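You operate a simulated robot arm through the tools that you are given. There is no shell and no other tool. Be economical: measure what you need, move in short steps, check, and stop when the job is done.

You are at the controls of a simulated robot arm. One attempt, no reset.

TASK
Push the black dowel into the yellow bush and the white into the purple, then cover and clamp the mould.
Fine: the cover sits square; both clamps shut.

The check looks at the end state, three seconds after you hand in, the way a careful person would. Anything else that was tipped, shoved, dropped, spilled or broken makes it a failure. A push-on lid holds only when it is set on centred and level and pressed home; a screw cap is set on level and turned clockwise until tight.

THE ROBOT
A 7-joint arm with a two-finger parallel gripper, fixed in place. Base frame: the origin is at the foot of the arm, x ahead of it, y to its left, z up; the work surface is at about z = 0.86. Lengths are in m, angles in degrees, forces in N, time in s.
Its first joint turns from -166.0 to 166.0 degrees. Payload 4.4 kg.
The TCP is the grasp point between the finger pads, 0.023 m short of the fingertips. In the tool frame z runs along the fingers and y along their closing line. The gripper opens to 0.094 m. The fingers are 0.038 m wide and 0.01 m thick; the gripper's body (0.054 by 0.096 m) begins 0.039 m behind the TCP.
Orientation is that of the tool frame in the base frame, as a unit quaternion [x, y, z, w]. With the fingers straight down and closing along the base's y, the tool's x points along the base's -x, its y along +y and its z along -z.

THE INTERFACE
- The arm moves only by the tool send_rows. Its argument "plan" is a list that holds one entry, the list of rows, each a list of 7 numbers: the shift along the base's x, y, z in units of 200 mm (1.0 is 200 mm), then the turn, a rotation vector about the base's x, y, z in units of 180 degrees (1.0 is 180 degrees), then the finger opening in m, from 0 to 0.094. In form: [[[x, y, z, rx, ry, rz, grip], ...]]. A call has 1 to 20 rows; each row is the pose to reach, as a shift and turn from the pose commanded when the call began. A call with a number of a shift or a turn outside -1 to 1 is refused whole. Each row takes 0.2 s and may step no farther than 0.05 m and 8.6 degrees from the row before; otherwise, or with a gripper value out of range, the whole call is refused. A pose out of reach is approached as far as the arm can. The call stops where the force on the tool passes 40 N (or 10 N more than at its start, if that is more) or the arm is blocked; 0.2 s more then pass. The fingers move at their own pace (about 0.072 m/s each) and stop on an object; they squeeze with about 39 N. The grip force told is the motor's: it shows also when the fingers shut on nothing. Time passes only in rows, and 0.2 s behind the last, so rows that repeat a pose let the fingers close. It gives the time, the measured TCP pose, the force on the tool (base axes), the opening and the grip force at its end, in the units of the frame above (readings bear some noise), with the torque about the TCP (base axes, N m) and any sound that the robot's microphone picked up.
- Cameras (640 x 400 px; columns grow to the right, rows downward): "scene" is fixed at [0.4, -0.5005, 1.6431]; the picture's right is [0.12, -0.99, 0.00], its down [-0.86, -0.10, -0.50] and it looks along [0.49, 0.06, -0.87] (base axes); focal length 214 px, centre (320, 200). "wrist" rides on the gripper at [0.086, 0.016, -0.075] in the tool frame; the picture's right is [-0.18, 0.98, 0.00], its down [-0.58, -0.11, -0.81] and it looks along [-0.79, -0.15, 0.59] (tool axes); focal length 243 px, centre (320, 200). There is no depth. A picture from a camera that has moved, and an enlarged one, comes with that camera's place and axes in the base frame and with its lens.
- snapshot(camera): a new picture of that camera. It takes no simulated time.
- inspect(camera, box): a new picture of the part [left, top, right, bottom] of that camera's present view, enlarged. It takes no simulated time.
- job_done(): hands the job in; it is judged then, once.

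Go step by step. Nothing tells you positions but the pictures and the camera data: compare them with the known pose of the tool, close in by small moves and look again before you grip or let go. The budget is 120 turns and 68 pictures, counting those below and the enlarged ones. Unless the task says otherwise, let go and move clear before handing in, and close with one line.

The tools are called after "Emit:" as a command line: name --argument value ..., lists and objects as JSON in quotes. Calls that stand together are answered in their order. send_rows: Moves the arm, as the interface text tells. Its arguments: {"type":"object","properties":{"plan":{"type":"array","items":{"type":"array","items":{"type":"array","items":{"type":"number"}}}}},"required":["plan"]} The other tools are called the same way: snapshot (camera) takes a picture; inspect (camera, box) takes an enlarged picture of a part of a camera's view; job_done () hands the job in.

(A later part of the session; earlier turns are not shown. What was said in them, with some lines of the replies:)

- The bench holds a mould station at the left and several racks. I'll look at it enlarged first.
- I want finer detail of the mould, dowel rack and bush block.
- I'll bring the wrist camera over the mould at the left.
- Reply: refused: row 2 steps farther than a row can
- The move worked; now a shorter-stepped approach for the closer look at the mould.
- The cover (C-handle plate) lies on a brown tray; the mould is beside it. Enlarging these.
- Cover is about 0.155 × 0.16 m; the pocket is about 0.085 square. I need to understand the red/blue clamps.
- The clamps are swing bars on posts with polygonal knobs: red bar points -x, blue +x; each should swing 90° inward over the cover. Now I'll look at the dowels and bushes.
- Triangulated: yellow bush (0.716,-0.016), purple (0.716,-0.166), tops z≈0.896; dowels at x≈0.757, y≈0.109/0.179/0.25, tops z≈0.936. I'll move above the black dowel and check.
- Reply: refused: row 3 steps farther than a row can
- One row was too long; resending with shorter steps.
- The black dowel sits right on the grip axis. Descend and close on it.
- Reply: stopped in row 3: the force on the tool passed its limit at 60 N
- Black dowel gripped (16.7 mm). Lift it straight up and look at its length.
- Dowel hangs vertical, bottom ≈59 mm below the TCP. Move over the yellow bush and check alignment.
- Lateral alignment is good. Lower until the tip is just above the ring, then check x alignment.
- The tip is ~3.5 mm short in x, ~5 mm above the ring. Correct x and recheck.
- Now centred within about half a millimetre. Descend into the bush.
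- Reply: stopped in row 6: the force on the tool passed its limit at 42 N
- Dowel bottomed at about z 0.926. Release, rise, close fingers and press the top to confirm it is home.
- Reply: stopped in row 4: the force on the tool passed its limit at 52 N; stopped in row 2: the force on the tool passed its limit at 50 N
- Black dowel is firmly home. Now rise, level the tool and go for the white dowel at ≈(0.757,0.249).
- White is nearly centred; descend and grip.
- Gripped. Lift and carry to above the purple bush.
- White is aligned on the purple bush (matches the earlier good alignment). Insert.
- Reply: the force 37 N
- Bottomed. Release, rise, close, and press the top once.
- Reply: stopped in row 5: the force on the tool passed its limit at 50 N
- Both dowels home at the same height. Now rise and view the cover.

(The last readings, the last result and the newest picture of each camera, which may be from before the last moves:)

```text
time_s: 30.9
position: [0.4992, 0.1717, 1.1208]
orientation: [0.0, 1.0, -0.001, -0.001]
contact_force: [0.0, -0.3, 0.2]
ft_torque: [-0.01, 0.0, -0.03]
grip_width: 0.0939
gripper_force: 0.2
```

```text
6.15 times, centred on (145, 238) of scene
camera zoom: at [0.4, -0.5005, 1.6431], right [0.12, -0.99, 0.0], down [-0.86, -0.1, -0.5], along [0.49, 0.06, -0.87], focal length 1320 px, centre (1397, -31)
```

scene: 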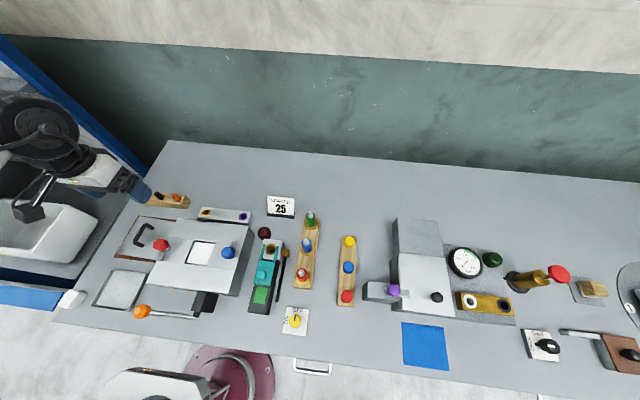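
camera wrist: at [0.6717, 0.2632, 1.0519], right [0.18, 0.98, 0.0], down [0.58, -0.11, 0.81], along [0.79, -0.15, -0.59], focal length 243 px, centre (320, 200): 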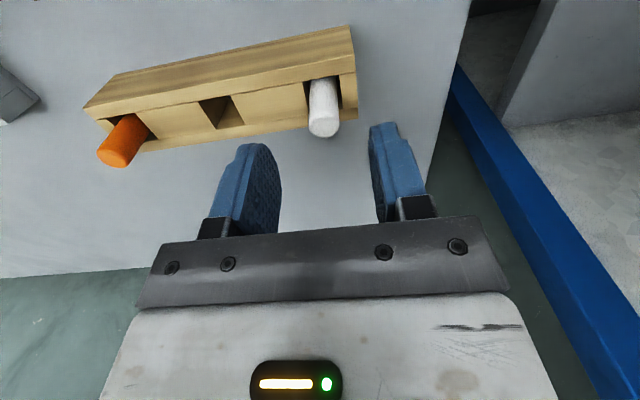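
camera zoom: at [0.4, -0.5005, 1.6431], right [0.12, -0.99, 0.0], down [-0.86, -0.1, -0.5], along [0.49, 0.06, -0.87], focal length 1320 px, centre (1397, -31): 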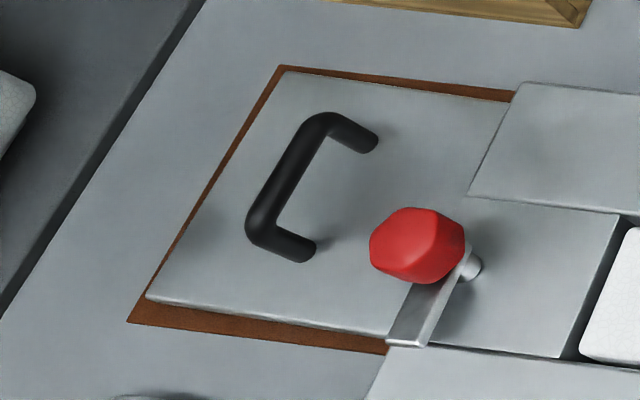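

Cover centre ≈(0.604,0.175), yaw ≈-2.4°, handle bar along x at z≈0.918. Before gripping I'll measure the mould from a centred view.

Emit:
send_rows --plan '[[[0, -0.2, 0.05, 0, 0, 0, 0.094], [0, -0.4, 0.1, 0, 0, 0, 0.094], [0, -0.6, 0.15, 0, 0, 0, 0.094], [0, -0.8, 0.15, 0, 0, 0, 0.094], [0, -1.0, 0.15, 0, 0, 0, 0.094]]]'

Emit:
send_rows --plan '[[[-0.04, -0.2, 0, 0, 0, 0, 0.094], [-0.05, -0.36, 0, 0, 0, 0, 0.094], [-0.05, -0.36, 0, 0, 0, 0, 0.094]]]'

Emit:
inspect --camera "wrist" --box '[170, 0, 490, 200]'

Emit:
inspect --camera "scene" --box '[180, 225, 260, 290]'

```text
time_s: 32.1
position: [0.4981, -0.0294, 1.1514]
orientation: [-0.001, 1.0, -0.001, 0.0]
contact_force: [0.1, -0.1, 0.1]
ft_torque: [-0.02, 0.0, 0.01]
grip_width: 0.0941
gripper_force: 0.1
```

```text
time_s: 32.9
position: [0.488, -0.1006, 1.151]
orientation: [0.0, 1.0, -0.001, -0.001]
contact_force: [-0.1, 0.7, 0.3]
ft_torque: [0.01, -0.02, 0.01]
grip_width: 0.0939
gripper_force: 0.1
```

```text
2.00 times, centred on (330, 100) of wrist
camera zoom: at [0.4032, -0.0854, 1.226], right [0.18, 0.98, 0.0], down [0.58, -0.11, 0.81], along [0.79, -0.15, -0.59], focal length 485 px, centre (300, 400)
```

zoom: 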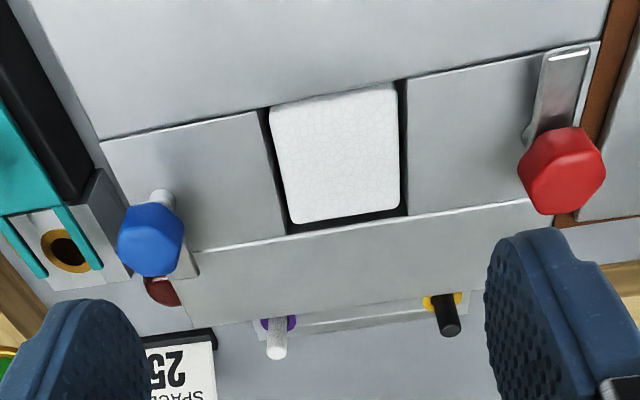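

```text
6.15 times, centred on (220, 258) of scene
camera zoom: at [0.4, -0.5005, 1.6431], right [0.12, -0.99, 0.0], down [-0.86, -0.1, -0.5], along [0.49, 0.06, -0.87], focal length 1320 px, centre (935, -154)
```

zoom: 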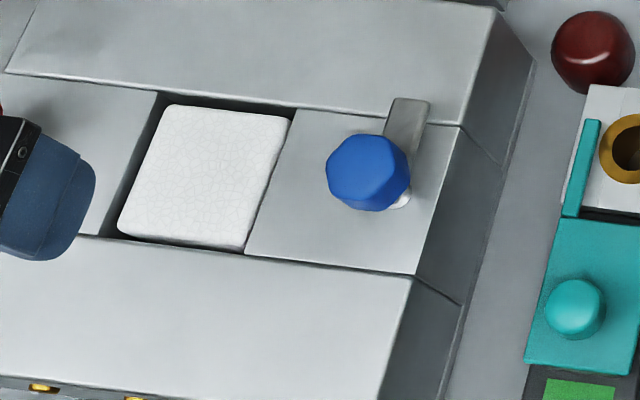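

Mould centre ≈(0.553,-0.0895), top z≈0.95, yaw≈0; red post ≈(0.551,0.017), blue ≈(0.5515,-0.1975). Now go above the cover handle, turned -2.4° to match it.

Emit:
send_rows --plan '[[[0.1, 0.18, 0, 0, 0, -0.0133, 0.06], [0.2, 0.36, 0, 0, 0, -0.0133, 0.06], [0.3, 0.54, 0, 0, 0, -0.0133, 0.06], [0.4, 0.72, 0, 0, 0, -0.0133, 0.06], [0.5, 0.9, 0, 0, 0, -0.0133, 0.06], [0.575, 1.0, -0.1, 0, 0, -0.0133, 0.06]]]'

Emit:
send_rows --plan '[[[0, 0.2, 0, 0, 0, 0, 0.06], [0, 0.375, 0, 0, 0, 0, 0.06], [0, 0.375, -0.2, 0, 0, 0, 0.06], [0, 0.375, -0.4, 0, 0, 0, 0.06], [0, 0.375, -0.6, 0, 0, 0, 0.06], [0, 0.375, -0.75, 0, 0, 0, 0.06], [0, 0.375, -0.75, 0, 0, 0, 0.06]]]'

Emit:
snapshot --camera "wrist"

Emit:
inspect --camera "scene" --box '[100, 200, 180, 260]'

```text
time_s: 34.3
position: [0.6038, 0.1004, 1.1317]
orientation: [0.021, 1.0, -0.001, -0.001]
contact_force: [0.7, 0.4, 0.5]
ft_torque: [-0.01, 0.01, -0.01]
grip_width: 0.06
gripper_force: 0.1
```

```text
time_s: 35.9
position: [0.6036, 0.174, 0.9797]
orientation: [0.022, 1.0, -0.001, 0.0]
contact_force: [-0.4, -0.1, -0.3]
ft_torque: [-0.02, 0.03, -0.01]
grip_width: 0.0601
gripper_force: 0.1
```

```text
25 pictures are left
camera wrist: at [0.5194, 0.1927, 1.0551], right [0.22, 0.97, 0.0], down [0.58, -0.13, 0.81], along [0.78, -0.18, -0.59], focal length 243 px, centre (320, 200)
```

wrist: 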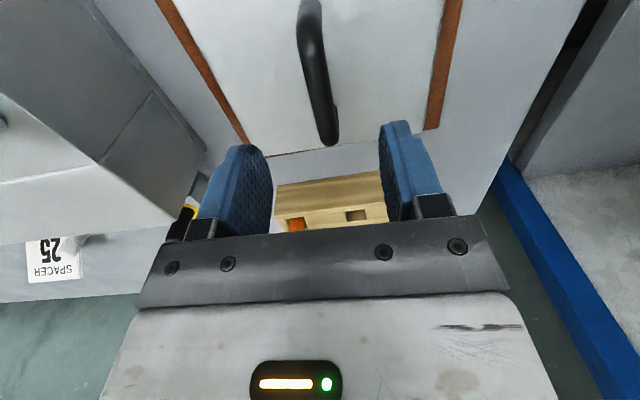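

```text
6.67 times, centred on (140, 230) of scene
camera zoom: at [0.4, -0.5005, 1.6431], right [0.12, -0.99, 0.0], down [-0.86, -0.1, -0.5], along [0.49, 0.06, -0.87], focal length 1430 px, centre (1520, 0)
```

zoom: 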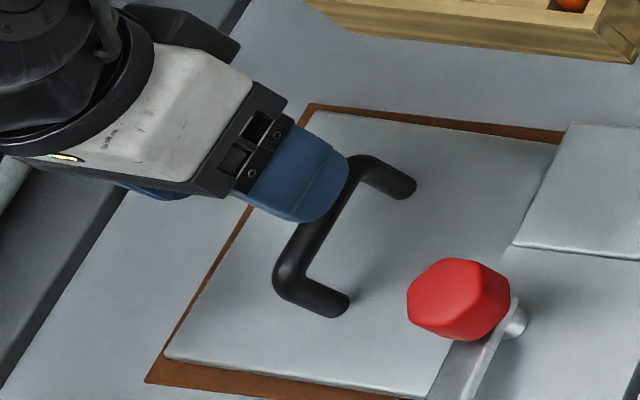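

The handle is centred between the fingers. Descend, close on the bar.

Emit:
send_rows --plan '[[[0, 0.006, -0.12, 0, 0, 0, 0.06], [0, 0.006, -0.24, 0, 0, 0, 0.06], [0, 0.006, -0.315, 0, 0, 0, 0.06], [0, 0.006, -0.315, 0, 0, 0, 0.03], [0, 0.006, -0.315, 0, 0, 0, 0.01], [0, 0.006, -0.315, 0, 0, 0, 0.0], [0, 0.006, -0.315, 0, 0, 0, 0.0]]]'

Emit:
inspect --camera "scene" --box '[100, 200, 180, 260]'

```text
time_s: 37.5
position: [0.6046, 0.1739, 0.9178]
orientation: [0.021, 1.0, -0.001, -0.001]
contact_force: [0.8, 1.0, 0.3]
ft_torque: [-0.03, -0.14, 0.13]
grip_width: 0.0136
gripper_force: 38.7
```

```text
6.67 times, centred on (140, 230) of scene
camera zoom: at [0.4, -0.5005, 1.6431], right [0.12, -0.99, 0.0], down [-0.86, -0.1, -0.5], along [0.49, 0.06, -0.87], focal length 1430 px, centre (1520, 0)
```

zoom: 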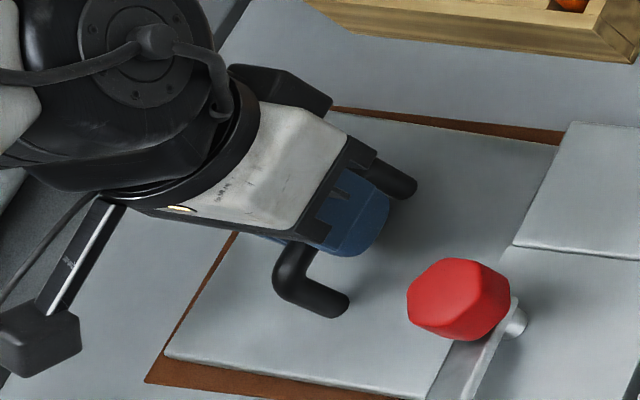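

Handle gripped. Lift straight up.

Emit:
send_rows --plan '[[[0, 0, 0.04, 0, 0, 0, 0.0], [0, 0, 0.12, 0, 0, 0, 0.0], [0, 0, 0.28, 0, 0, 0, 0.0], [0, 0, 0.46, 0, 0, 0, 0.0], [0, 0, 0.64, 0, 0, 0, 0.0], [0, 0, 0.82, 0, 0, 0, 0.0], [0, 0, 1.0, 0, 0, 0, 0.0], [0, 0, 1.0, 0, 0, 0, 0.0]]]'

Emit:
snapshot --camera "scene"

Emit:
snapshot --camera "wrist"

```text
time_s: 39.3
position: [0.605, 0.1754, 1.1184]
orientation: [0.022, 1.0, -0.002, -0.001]
contact_force: [-1.1, 0.9, -3.9]
ft_torque: [0.04, -0.04, 0.02]
grip_width: 0.0132
gripper_force: 38.9
```

```text
22 pictures are left
```

scene: 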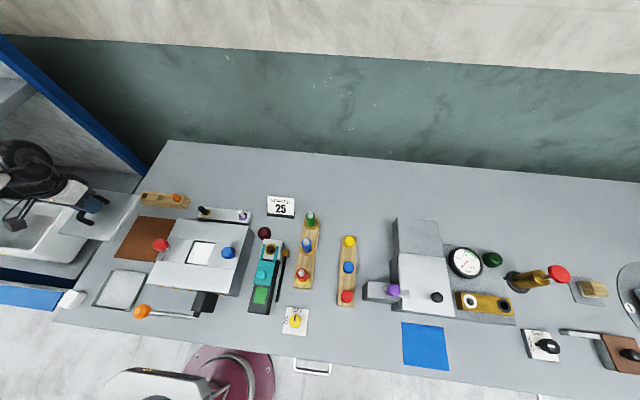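

```text
21 pictures are left
camera wrist: at [0.5205, 0.1942, 1.1931], right [0.22, 0.97, 0.0], down [0.58, -0.13, 0.81], along [0.78, -0.18, -0.59], focal length 243 px, centre (320, 200)
```

wrist: 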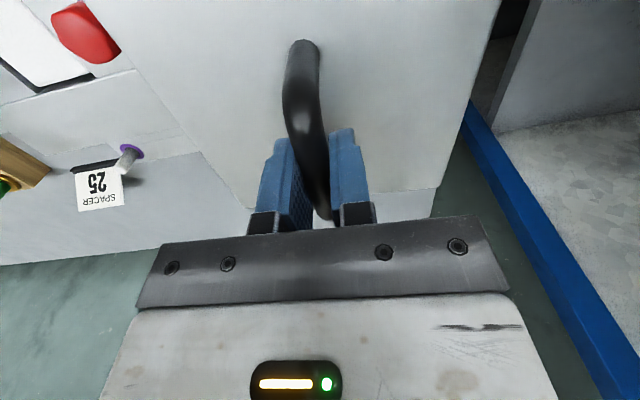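

Cover lifts level. Measuring its pose in the grip.

Emit:
inspect --camera "wrist" --box '[120, 0, 500, 230]'

```text
1.68 times, centred on (310, 115) of wrist
camera zoom: at [0.5205, 0.1942, 1.1931], right [0.22, 0.97, 0.0], down [0.58, -0.13, 0.81], along [0.78, -0.18, -0.59], focal length 409 px, centre (337, 343)
```

zoom: 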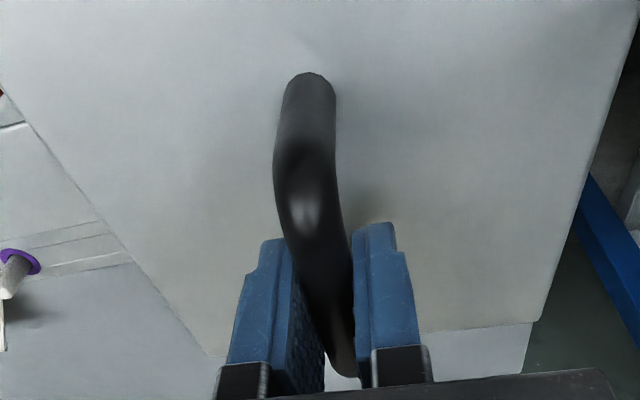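

The cover is square and centred in the grip. Carry it over the mould centre, untwisting to yaw 0.

Emit:
send_rows --plan '[[[-0.04, -0.2, 0.03, 0, 0, 0.0137, 0.0], [-0.09, -0.4, 0.05, 0, 0, 0.0137, 0.0], [-0.14, -0.6, 0.05, 0, 0, 0.0137, 0.0], [-0.19, -0.8, 0.05, 0, 0, 0.0137, 0.0], [-0.25, -1.0, 0.05, 0, 0, 0.0137, 0.0]]]'

Emit:
send_rows --plan '[[[0, -0.16, 0, 0, 0, 0, 0.0], [0, -0.323, 0, 0, 0, 0, 0.0], [0, -0.323, -0.15, 0, 0, 0, 0.0], [0, -0.323, -0.25, 0, 0, 0, 0.0], [0, -0.323, -0.25, 0, 0, 0, 0.0]]]'

Emit:
inspect --camera "scene" --box '[130, 190, 270, 300]'

Emit:
snapshot --camera "wrist"

```text
time_s: 40.5
position: [0.5538, -0.0265, 1.1278]
orientation: [-0.001, 1.0, -0.002, -0.001]
contact_force: [0.2, 0.2, -4.9]
ft_torque: [0.01, 0.02, 0.0]
grip_width: 0.0132
gripper_force: 39.1
```

```text
time_s: 41.7
position: [0.5526, -0.0894, 1.0778]
orientation: [0.0, 1.0, -0.001, -0.001]
contact_force: [0.1, -0.5, -4.1]
ft_torque: [-0.02, -0.02, -0.01]
grip_width: 0.0135
gripper_force: 39.2
```

```text
3.64 times, centred on (200, 245) of scene
camera zoom: at [0.4, -0.5005, 1.6431], right [0.12, -0.99, 0.0], down [-0.86, -0.1, -0.5], along [0.49, 0.06, -0.87], focal length 780 px, centre (756, 36)
```

zoom: 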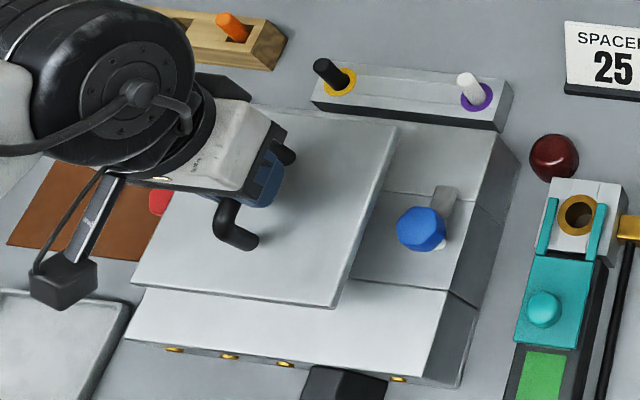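

```text
18 pictures are left
camera wrist: at [0.4676, -0.0743, 1.153], right [0.18, 0.98, 0.0], down [0.58, -0.11, 0.81], along [0.79, -0.15, -0.59], focal length 243 px, centre (320, 200)
```

wrist: 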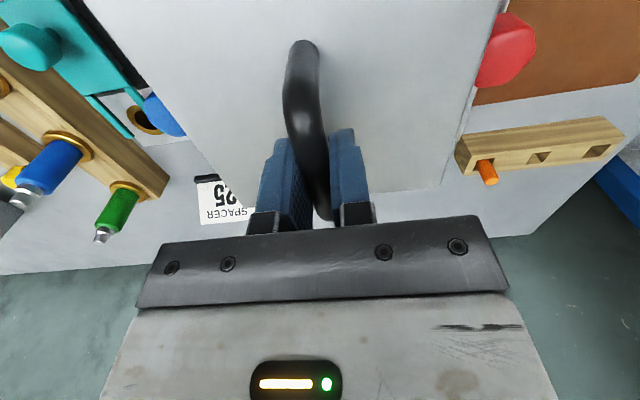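

Clear of both knobs. Lower to about 25 mm above and check.

Emit:
send_rows --plan '[[[0.006, 0, -0.1, 0, 0, 0, 0.0], [0.008, 0, -0.2, 0, 0, 0, 0.0], [0.008, 0, -0.27, 0, 0, 0, 0.0], [0.008, 0, -0.27, 0, 0, 0, 0.0]]]'

Emit:
inspect --camera "scene" --box '[140, 205, 260, 295]'

Emit:
inspect --camera "wrist" --box '[60, 0, 580, 230]'

```text
time_s: 42.7
position: [0.5553, -0.0889, 1.0243]
orientation: [-0.001, 1.0, 0.0, -0.001]
contact_force: [-0.3, 0.0, -4.5]
ft_torque: [-0.02, -0.01, -0.02]
grip_width: 0.013
gripper_force: 38.6
```

```text
4.44 times, centred on (200, 250) of scene
camera zoom: at [0.4, -0.5005, 1.6431], right [0.12, -0.99, 0.0], down [-0.86, -0.1, -0.5], along [0.49, 0.06, -0.87], focal length 953 px, centre (853, -22)
```

zoom: 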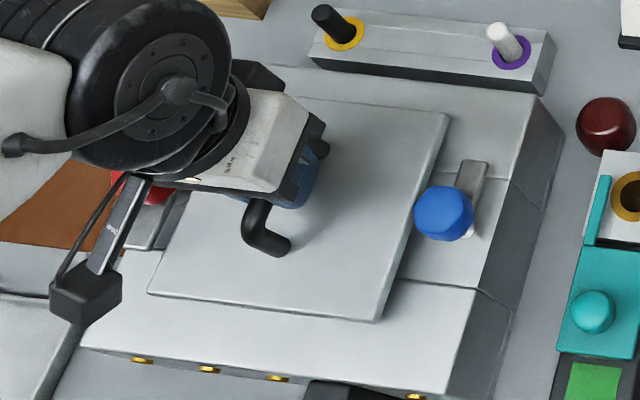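

```text
1.23 times, centred on (320, 115) of wrist
camera zoom: at [0.4699, -0.0742, 1.0984], right [0.18, 0.98, 0.0], down [0.58, -0.11, 0.81], along [0.79, -0.15, -0.59], focal length 299 px, centre (320, 305)
```

zoom: 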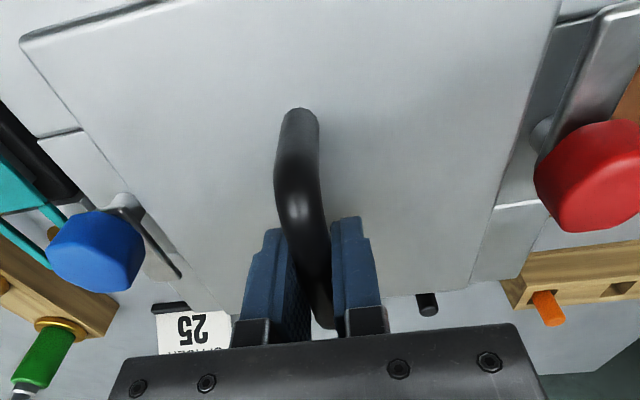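

Clearances look even on both sides. Lower to contact in small steps.

Emit:
send_rows --plan '[[[0, 0, -0.03, 0, 0, 0, 0.0], [0, 0, -0.06, 0, 0, 0, 0.0], [0, 0, -0.08, 0, 0, 0, 0.0], [0, 0, -0.1, 0, 0, 0, 0.0], [0, 0, -0.115, 0, 0, 0, 0.0], [0, 0, -0.13, 0, 0, 0, 0.0], [0, 0, -0.145, 0, 0, 0, 0.0], [0, 0, -0.16, 0, 0, 0, 0.0]]]'

Emit:
inspect --camera "scene" --box '[140, 205, 260, 295]'

```text
time_s: 44.6
position: [0.5556, -0.0905, 0.9915]
orientation: [-0.001, 1.0, -0.001, 0.0]
contact_force: [2.3, 0.9, 4.4]
ft_torque: [-0.01, 0.38, 0.09]
grip_width: 0.0136
gripper_force: 38.9
stopped in row 8: the force on the tool passed its limit at 48 N (the readings are from after the stop); the commanded pose is now the measured one
```

```text
4.44 times, centred on (200, 250) of scene
camera zoom: at [0.4, -0.5005, 1.6431], right [0.12, -0.99, 0.0], down [-0.86, -0.1, -0.5], along [0.49, 0.06, -0.87], focal length 953 px, centre (853, -22)
```

zoom: 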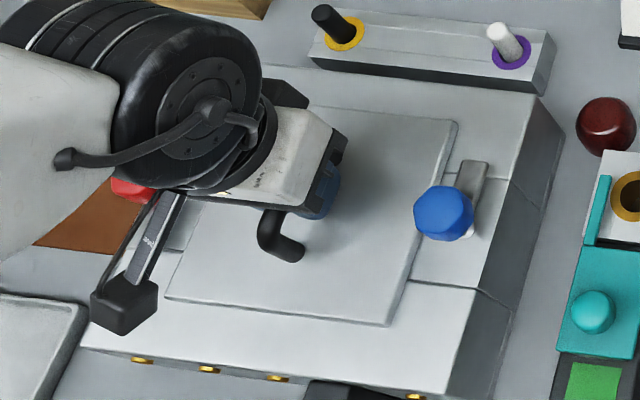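

Contact at z 0.9915, level. Check the centring from the wrist before releasing.

Emit:
inspect --camera "wrist" --box '[0, 0, 640, 260]'

```text
1.00 times, centred on (320, 130) of wrist (not enlarged: the box is as wide or as high as the picture)
camera zoom: at [0.4708, -0.0742, 1.0679], right [0.18, 0.98, 0.0], down [0.58, -0.11, 0.81], along [0.79, -0.15, -0.59], focal length 243 px, centre (320, 270)
```

zoom: 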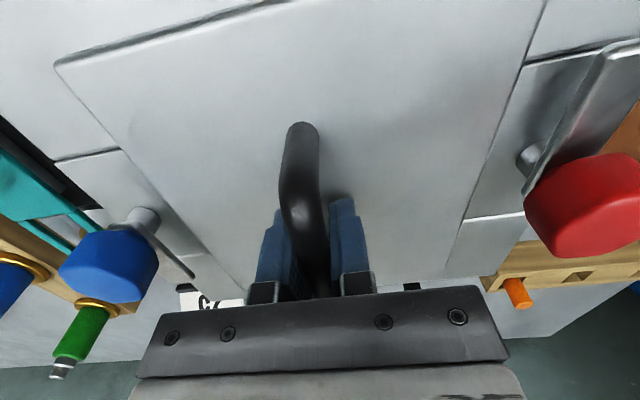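

Re-evaluated with the handle having slid a bit in the grip, the cover is centred at ≈(0.554,-0.089) and square. Release and rise.

Emit:
send_rows --plan '[[[0, 0, 0.01, 0, 0, 0, 0.03], [0, 0, 0.01, 0, 0, 0, 0.05], [0, 0, 0.02, 0, 0, 0, 0.05], [0, 0, 0.2, 0, 0, 0, 0.05], [0, 0, 0.4, 0, 0, 0, 0.05], [0, 0, 0.6, 0, 0, 0, 0.05], [-0.1, -0.05, 0.8, 0, 0, 0, 0.094], [-0.3, -0.05, 0.88, 0, 0, 0, 0.094], [-0.3, -0.05, 0.88, 0, 0, 0, 0.094]]]'

Emit:
inspect --camera "scene" --box '[140, 205, 260, 295]'

Emit:
inspect --camera "wrist" --box '[150, 0, 510, 210]'

```text
time_s: 46.6
position: [0.4953, -0.1002, 1.1682]
orientation: [-0.001, 1.0, -0.001, 0.0]
contact_force: [0.1, 0.7, 0.1]
ft_torque: [-0.01, -0.01, -0.02]
grip_width: 0.0942
gripper_force: 0.0
```

```text
4.44 times, centred on (200, 250) of scene
camera zoom: at [0.4, -0.5005, 1.6431], right [0.12, -0.99, 0.0], down [-0.86, -0.1, -0.5], along [0.49, 0.06, -0.87], focal length 953 px, centre (853, -22)
```

zoom: 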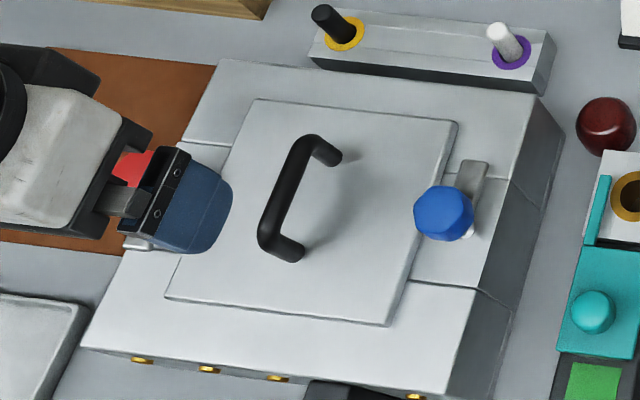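

```text
1.78 times, centred on (330, 105) of wrist
camera zoom: at [0.4104, -0.0845, 1.2432], right [0.18, 0.98, 0.0], down [0.58, -0.11, 0.81], along [0.79, -0.15, -0.59], focal length 431 px, centre (302, 369)
```

zoom: 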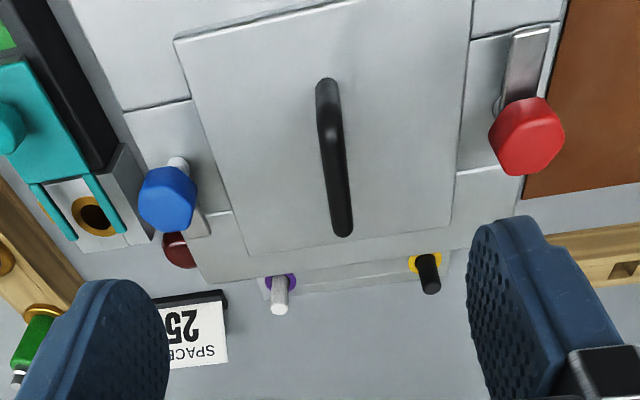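

Cover is square and flat on the mould. Next the red clamp: pivot ≈(0.550,0.018), knob z≈0.99. I'll approach with yaw -90° so I can turn +90° with the camera kept outboard.

Emit:
send_rows --plan '[[[0.025, 0.05, 0, 0, 0, -0.042, 0.07], [0.05, 0.1, 0, 0, 0, -0.084, 0.07], [0.075, 0.15, 0, 0, 0, -0.126, 0.07], [0.1, 0.2, 0, 0, 0, -0.168, 0.07], [0.125, 0.25, 0, 0, 0, -0.21, 0.07], [0.15, 0.3, 0, 0, 0, -0.252, 0.07], [0.175, 0.35, 0, 0, 0, -0.294, 0.07], [0.2, 0.4, 0, 0, 0, -0.336, 0.07], [0.225, 0.45, 0, 0, 0, -0.378, 0.07], [0.25, 0.5, 0, 0, 0, -0.42, 0.07], [0.27, 0.55, 0, 0, 0, -0.462, 0.07], [0.2735, 0.591, 0, 0, 0, -0.5, 0.07], [0.2735, 0.591, -0.2, 0, 0, -0.5, 0.07], [0.2735, 0.591, -0.4, 0, 0, -0.5, 0.07], [0.2735, 0.591, -0.6, 0, 0, -0.5, 0.07], [0.2735, 0.591, -0.6, 0, 0, -0.5, 0.07]]]'

Emit:
snapshot --camera "wrist"

```text
time_s: 50.0
position: [0.5498, 0.0192, 1.0481]
orientation: [0.706, 0.708, 0.0, -0.001]
contact_force: [0.7, -0.4, -0.6]
ft_torque: [0.05, -0.01, 0.0]
grip_width: 0.0699
gripper_force: 0.1
```

```text
11 pictures are left
camera wrist: at [0.5676, 0.1043, 1.1237], right [0.98, -0.18, 0.0], down [-0.11, -0.58, 0.81], along [-0.15, -0.79, -0.59], focal length 243 px, centre (320, 200)
```

wrist: 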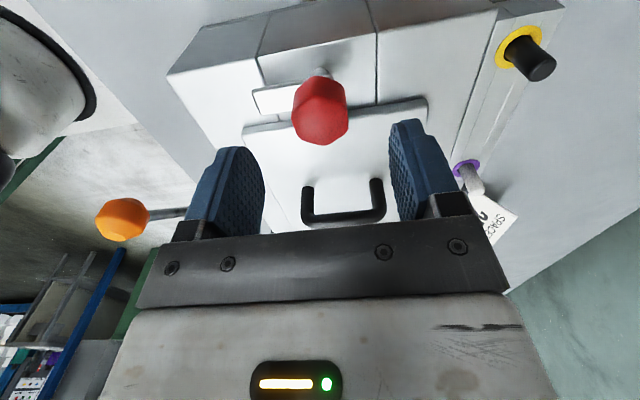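

The knob is centred between the fingers. Descend and grip it.

Emit:
send_rows --plan '[[[0.008, -0.006, -0.1, 0, 0, 0, 0.07], [0.008, -0.006, -0.2, 0, 0, 0, 0.07], [0.008, -0.006, -0.245, 0, 0, 0, 0.07], [0.008, -0.006, -0.245, 0, 0, 0, 0.05], [0.008, -0.006, -0.245, 0, 0, 0, 0.03], [0.008, -0.006, -0.245, 0, 0, 0, 0.02], [0.008, -0.006, -0.245, 0, 0, 0, 0.0], [0.008, -0.006, -0.245, 0, 0, 0, 0.0]]]'

```text
time_s: 51.5
position: [0.5499, 0.018, 0.999]
orientation: [0.706, 0.708, -0.002, -0.002]
contact_force: [-12.8, 2.7, 10.4]
ft_torque: [0.06, -0.53, 0.02]
grip_width: 0.034
gripper_force: 45.5
stopped in row 7: the force on the tool passed its limit at 48 N (the readings are from after the stop); the commanded pose is now the measured one
```

Gripped (34 mm). Turn +90° in steps.

Emit:
send_rows --plan '[[[0, 0, 0, 0, 0, 0, 0.0], [0, 0, 0, 0, 0, 0.04, 0.0], [0, 0, 0, 0, 0, 0.08, 0.0], [0, 0, 0, 0, 0, 0.12, 0.0], [0, 0, 0, 0, 0, 0.16, 0.0]]]'

Emit:
inspect --camera "scene" --box '[140, 215, 240, 285]'

```text
time_s: 52.8
position: [0.5507, 0.0175, 1.0007]
orientation: [0.507, 0.862, -0.002, -0.001]
contact_force: [-3.8, 5.2, 9.7]
ft_torque: [0.76, -0.56, 0.01]
grip_width: 0.0338
gripper_force: 44.9
```

```text
5.71 times, centred on (190, 250) of scene
camera zoom: at [0.4, -0.5005, 1.6431], right [0.12, -0.99, 0.0], down [-0.86, -0.1, -0.5], along [0.49, 0.06, -0.87], focal length 1226 px, centre (1063, -86)
```

zoom: 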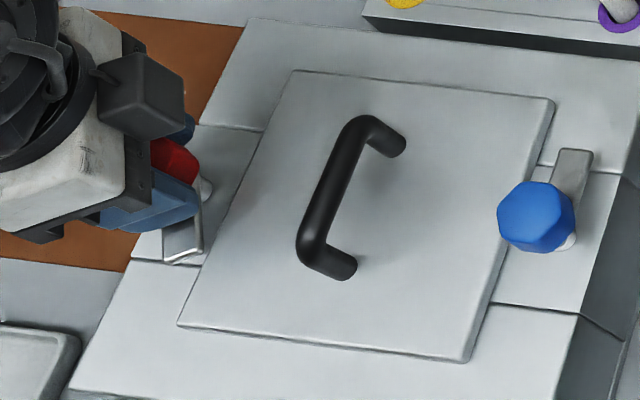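

The bar is swinging inward over the cover. Continue the turn.

Emit:
send_rows --plan '[[[0, 0, 0, 0, 0, 0.04, 0.0], [0, 0, 0, 0, 0, 0.08, 0.0], [0, 0, 0, 0, 0, 0.12, 0.0], [0, 0, 0, 0, 0, 0.16, 0.0], [0, 0, 0, 0, 0, 0.2, 0.0], [0, 0, 0, 0, 0, 0.24, 0.0], [0, 0, 0, 0, 0, 0.28, 0.0], [0, 0, 0, 0, 0, 0.31, 0.0], [0, 0, 0, 0, 0, 0.34, 0.0]]]'

Emit:
inspect --camera "scene" --box '[140, 215, 240, 285]'

```text
time_s: 54.4
position: [0.5509, 0.0178, 0.9998]
orientation: [0.102, 0.995, -0.002, 0.0]
contact_force: [1.9, 13.6, -4.9]
ft_torque: [1.04, -0.24, 0.0]
grip_width: 0.0339
gripper_force: 44.4
stopped in row 8: the force on the tool passed its limit at 41 N (the readings are from after the stop); the commanded pose is now the measured one
```

```text
5.71 times, centred on (190, 250) of scene
camera zoom: at [0.4, -0.5005, 1.6431], right [0.12, -0.99, 0.0], down [-0.86, -0.1, -0.5], along [0.49, 0.06, -0.87], focal length 1226 px, centre (1063, -86)
```

zoom: 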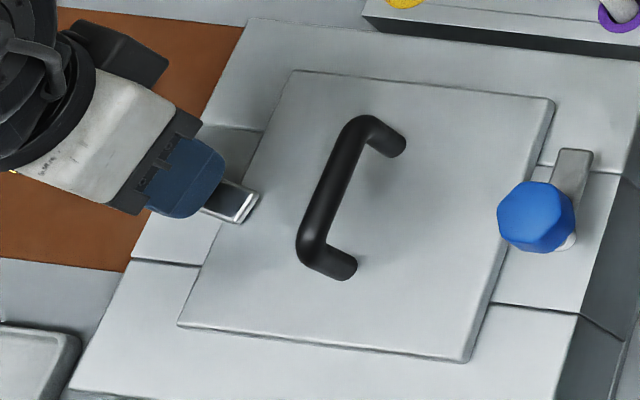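

Bar lies over the cover; finish the last ~12°.

Emit:
send_rows --plan '[[[0, 0, 0, 0, 0, 0.02, 0.0], [0, 0, 0, 0, 0, 0.045, 0.0], [0, 0, 0, 0, 0, 0.066, 0.0], [0, 0, 0, 0, 0, 0.066, 0.0]]]'

```text
time_s: 55.4
position: [0.5506, 0.0187, 1.0004]
orientation: [-0.002, 1.0, -0.002, 0.001]
contact_force: [-11.7, 28.0, 9.4]
ft_torque: [1.03, 0.4, -0.13]
grip_width: 0.0337
gripper_force: 44.9
```

Turned the full 90°. Release, rise and look.

Emit:
send_rows --plan '[[[0, 0, 0, 0, 0, 0, 0.03], [0, 0, 0, 0, 0, 0, 0.06], [0, 0, 0, 0, 0, 0, 0.07], [0, 0, 0.15, 0, 0, 0, 0.07], [0, 0, 0.35, 0, 0, 0, 0.07], [0, 0, 0.5, 0, 0, 0, 0.07], [0, -0.2, 0.5, 0, 0, 0, 0.07], [0, -0.4, 0.5, 0, 0, 0, 0.07], [0, -0.6, 0.5, 0, 0, 0, 0.07], [0, -0.8, 0.5, 0, 0, 0, 0.07], [0, -1.0, 0.5, 0, 0, 0, 0.07], [0.004, -1.08, 0.5, 0, 0, 0, 0.07]]]'

```text
refused: -1.08 is not a number from -1 to 1
```

Emit:
send_rows --plan '[[[0, 0, 0, 0, 0, 0, 0.05], [0, 0, 0, 0, 0, 0, 0.07], [0, 0, 0, 0, 0, 0, 0.07], [0, 0, 0.15, 0, 0, 0, 0.07], [0, 0, 0.35, 0, 0, 0, 0.07], [0, 0, 0.5, 0, 0, 0, 0.07], [0, -0.2, 0.5, 0, 0, 0, 0.07], [0, -0.4, 0.5, 0, 0, 0, 0.07], [0, -0.6, 0.5, 0, 0, 0, 0.07], [0, -0.8, 0.5, 0, 0, 0, 0.07], [0, -1.0, 0.5, 0, 0, 0, 0.07], [0, -1.0, 0.5, 0, 0, 0, 0.07]]]'

Emit:
inspect --camera "scene" --box '[140, 215, 240, 285]'

```text
time_s: 58.0
position: [0.5503, -0.1821, 1.1009]
orientation: [-0.002, 1.0, -0.002, 0.0]
contact_force: [0.5, 0.5, -0.3]
ft_torque: [-0.03, -0.02, 0.0]
grip_width: 0.0699
gripper_force: 0.1
```

```text
5.71 times, centred on (190, 250) of scene
camera zoom: at [0.4, -0.5005, 1.6431], right [0.12, -0.99, 0.0], down [-0.86, -0.1, -0.5], along [0.49, 0.06, -0.87], focal length 1226 px, centre (1063, -86)
```

zoom: 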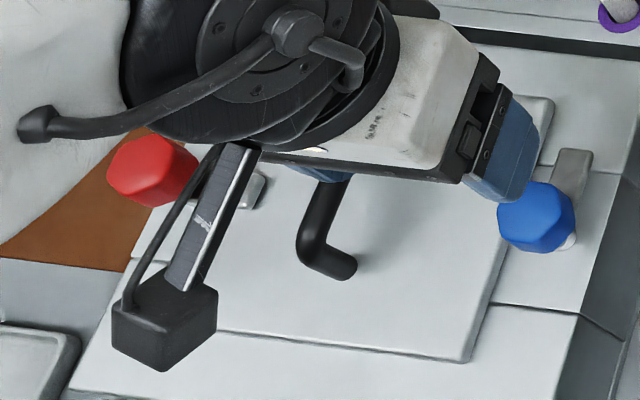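

Now the blue clamp at ≈(0.5515,-0.1975), gripping at yaw 0 and turning to +90°.

Emit:
send_rows --plan '[[[0.003, -0.077, -0.05, 0, 0, 0, 0.07], [0.003, -0.077, -0.2, 0, 0, 0, 0.07], [0.003, -0.077, -0.35, 0, 0, 0, 0.07], [0.003, -0.077, -0.45, 0, 0, 0, 0.07], [0.003, -0.077, -0.504, 0, 0, 0, 0.07], [0.003, -0.077, -0.504, 0, 0, 0, 0.05], [0.003, -0.077, -0.504, 0, 0, 0, 0.036], [0.003, -0.077, -0.504, 0, 0, 0, 0.03], [0.003, -0.077, -0.504, 0, 0, 0, 0.0], [0.003, -0.077, -0.504, 0, 0, 0, 0.0]]]'

Emit:
send_rows --plan '[[[0, 0, 0, 0, 0, 0, 0.0], [0, 0, 0, 0, 0, 0, 0.0]]]'

Emit:
snapshot --camera "wrist"

```text
time_s: 60.2
position: [0.5521, -0.1977, 0.9992]
orientation: [-0.003, 1.0, -0.001, 0.0]
contact_force: [2.5, -30.6, -8.6]
ft_torque: [0.41, 0.01, 0.08]
grip_width: 0.0341
gripper_force: 45.3
```

```text
time_s: 61.0
position: [0.5514, -0.1981, 0.9991]
orientation: [-0.001, 1.0, -0.003, 0.0]
contact_force: [0.5, -10.3, -2.5]
ft_torque: [0.5, -0.12, 0.0]
grip_width: 0.0338
gripper_force: 45.3
stopped in row 2: the force on the tool passed its limit at 42 N (the readings are from after the stop); the commanded pose is now the measured one
```

```text
7 pictures are left
camera wrist: at [0.4663, -0.1823, 1.0734], right [0.18, 0.98, 0.0], down [0.58, -0.1, 0.81], along [0.79, -0.15, -0.59], focal length 243 px, centre (320, 200)
```

wrist: 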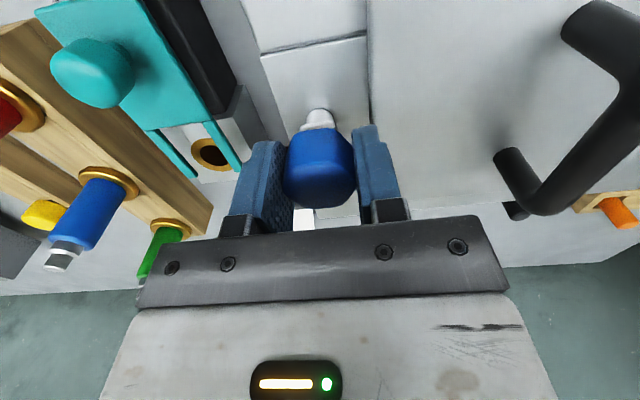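

Knob well held. Turn +90°.

Emit:
send_rows --plan '[[[0, 0, 0, 0, 0, 0.04, 0.0], [0, 0, 0, 0, 0, 0.08, 0.0], [0, 0, 0, 0, 0, 0.12, 0.0], [0, 0, 0, 0, 0, 0.16, 0.0], [0, 0, 0, 0, 0, 0.2, 0.0], [0, 0, 0, 0, 0, 0.24, 0.0], [0, 0, 0, 0, 0, 0.28, 0.0], [0, 0, 0, 0, 0, 0.32, 0.0], [0, 0, 0, 0, 0, 0.36, 0.0], [0, 0, 0, 0, 0, 0.4, 0.0], [0, 0, 0, 0, 0, 0.44, 0.0], [0, 0, 0, 0, 0, 0.47, 0.0], [0, 0, 0, 0, 0, 0.5, 0.0], [0, 0, 0, 0, 0, 0.5, 0.0]]]'

```text
time_s: 62.9
position: [0.5505, -0.1972, 1.0001]
orientation: [-0.507, 0.862, -0.001, 0.0]
contact_force: [-7.7, 12.3, 8.9]
ft_torque: [0.82, 1.11, -0.01]
grip_width: 0.0338
gripper_force: 44.8
stopped in row 9: the force on the tool passed its limit at 42 N (the readings are from after the stop); the commanded pose is now the measured one
```

Stopped at 61° by side load; the reset commanded pose relieves it. Continue the remaining 29°.

Emit:
send_rows --plan '[[[0, 0, 0, 0, 0, 0.03, 0.0], [0, 0, 0, 0, 0, 0.06, 0.0], [0, 0, 0, 0, 0, 0.09, 0.0], [0, 0, 0, 0, 0, 0.12, 0.0], [0, 0, 0, 0, 0, 0.145, 0.0], [0, 0, 0, 0, 0, 0.163, 0.0], [0, 0, 0, 0, 0, 0.163, 0.0]]]'

```text
time_s: 63.7
position: [0.5512, -0.1964, 0.9995]
orientation: [-0.614, 0.789, -0.001, 0.001]
contact_force: [-8.9, 10.5, 9.2]
ft_torque: [0.1, 1.3, 0.06]
grip_width: 0.0339
gripper_force: 45.0
stopped in row 3: the force on the tool passed its limit at 41 N (the readings are from after the stop); the commanded pose is now the measured one
```

Emit:
send_rows --plan '[[[-0.002, 0.003, 0, 0, 0, 0.015, 0.0], [-0.003, 0.004, 0, 0, 0, 0.04, 0.0], [-0.003, 0.004, 0, 0, 0, 0.06, 0.0], [-0.003, 0.004, 0, 0, 0, 0.079, 0.0], [-0.003, 0.004, 0, 0, 0, 0.079, 0.0]]]'

```text
time_s: 64.9
position: [0.5503, -0.1965, 0.9983]
orientation: [-0.707, 0.707, -0.001, 0.0]
contact_force: [4.1, -20.0, 1.7]
ft_torque: [-0.49, 0.44, -0.04]
grip_width: 0.0338
gripper_force: 44.9
```

Blue turned 90°. Release, rise and move clear toward the back-off position to view both clamps.

Emit:
send_rows --plan '[[[0, 0, 0, 0, 0, 0, 0.05], [0, 0, 0, 0, 0, 0, 0.07], [0, 0, 0, 0, 0, 0, 0.07], [0, 0, 0.15, 0, 0, 0, 0.07], [0, 0, 0.35, 0, 0, 0, 0.07], [0, 0, 0.55, 0, 0, 0, 0.07], [0, 0, 0.75, 0, 0, 0, 0.07], [-0.05, 0, 0.95, 0, 0, 0, 0.07], [-0.2, 0, 1.0, 0, 0, 0, 0.07], [-0.4, 0, 1.0, 0, 0, 0, 0.07], [-0.6, 0, 1.0, 0, 0, 0, 0.07], [-0.6, 0, 1.0, 0, 0, 0, 0.07]]]'

Emit:
inspect --camera "scene" --box '[140, 205, 260, 295]'

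```text
time_s: 67.5
position: [0.4302, -0.1964, 1.1998]
orientation: [-0.707, 0.707, 0.0, 0.0]
contact_force: [0.6, 0.0, 0.1]
ft_torque: [0.01, 0.02, -0.02]
grip_width: 0.0699
gripper_force: 0.2
```

```text
4.44 times, centred on (200, 250) of scene
camera zoom: at [0.4, -0.5005, 1.6431], right [0.12, -0.99, 0.0], down [-0.86, -0.1, -0.5], along [0.49, 0.06, -0.87], focal length 953 px, centre (853, -22)
```

zoom: 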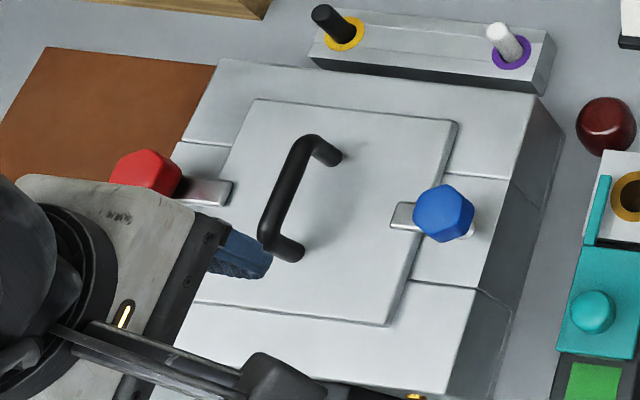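

Both bars lie over the cover edges. A close check of each.

Emit:
inspect --camera "scene" --box '[158, 234, 190, 254]'

Emit:
inspect --camera "scene" --box '[208, 236, 248, 261]'

```text
16.00 times, centred on (174, 244) of scene
camera zoom: at [0.4, -0.5005, 1.6431], right [0.12, -0.99, 0.0], down [-0.86, -0.1, -0.5], along [0.49, 0.06, -0.87], focal length 3432 px, centre (2656, -504)
```

zoom: 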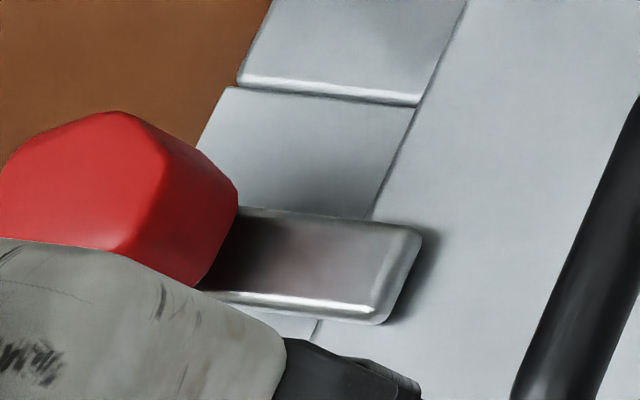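

```text
16.00 times, centred on (228, 248) of scene
camera zoom: at [0.4, -0.5005, 1.6431], right [0.12, -0.99, 0.0], down [-0.86, -0.1, -0.5], along [0.49, 0.06, -0.87], focal length 3432 px, centre (1792, -576)
```

zoom: 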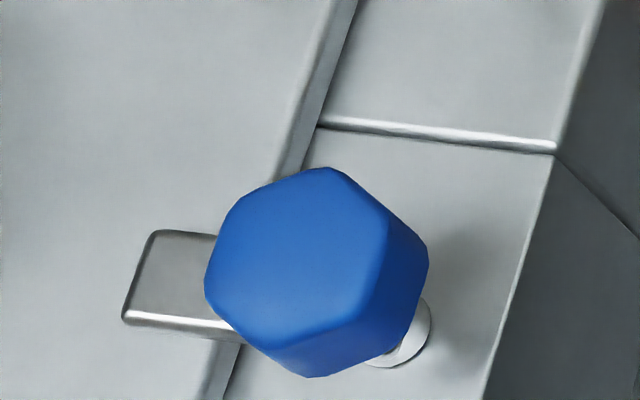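

Both clamps lie square over the cover. One last overall look.

Emit:
send_rows --plan '[[[0, 0, 0.15, 0, 0, 0, 0.07], [-0.1, 0.15, 0.3, 0, 0, 0, 0.07], [-0.15, 0.35, 0.4, 0, 0, 0, 0.07], [-0.2, 0.55, 0.5, 0, 0, 0, 0.07], [-0.2, 0.75, 0.55, 0, 0, 0, 0.07]]]'

Emit:
snapshot --camera "scene"

```text
time_s: 68.7
position: [0.3905, -0.0469, 1.3095]
orientation: [-0.707, 0.707, -0.001, 0.001]
contact_force: [0.2, 0.2, -0.2]
ft_torque: [-0.03, -0.01, 0.05]
grip_width: 0.0698
gripper_force: 0.1
```

```text
3 pictures are left
```

scene: 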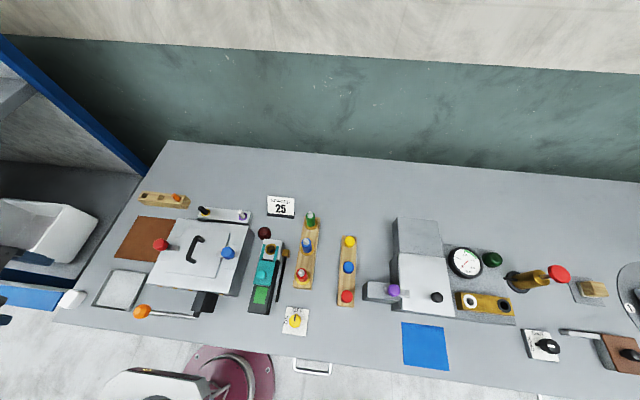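

The dowels are in, the cover is on square, both clamps are over it, and nothing else looks moved. Handing in.

Emit:
job_done

```text
The job is handed in.
```

I pushed the black dowel into the yellow bush and the white into the purple; both stopped solid at the same height when pressed. The cover sits square on the mould, and both clamps are turned a full 90° over its edges, though I felt no end stop on either clamp.
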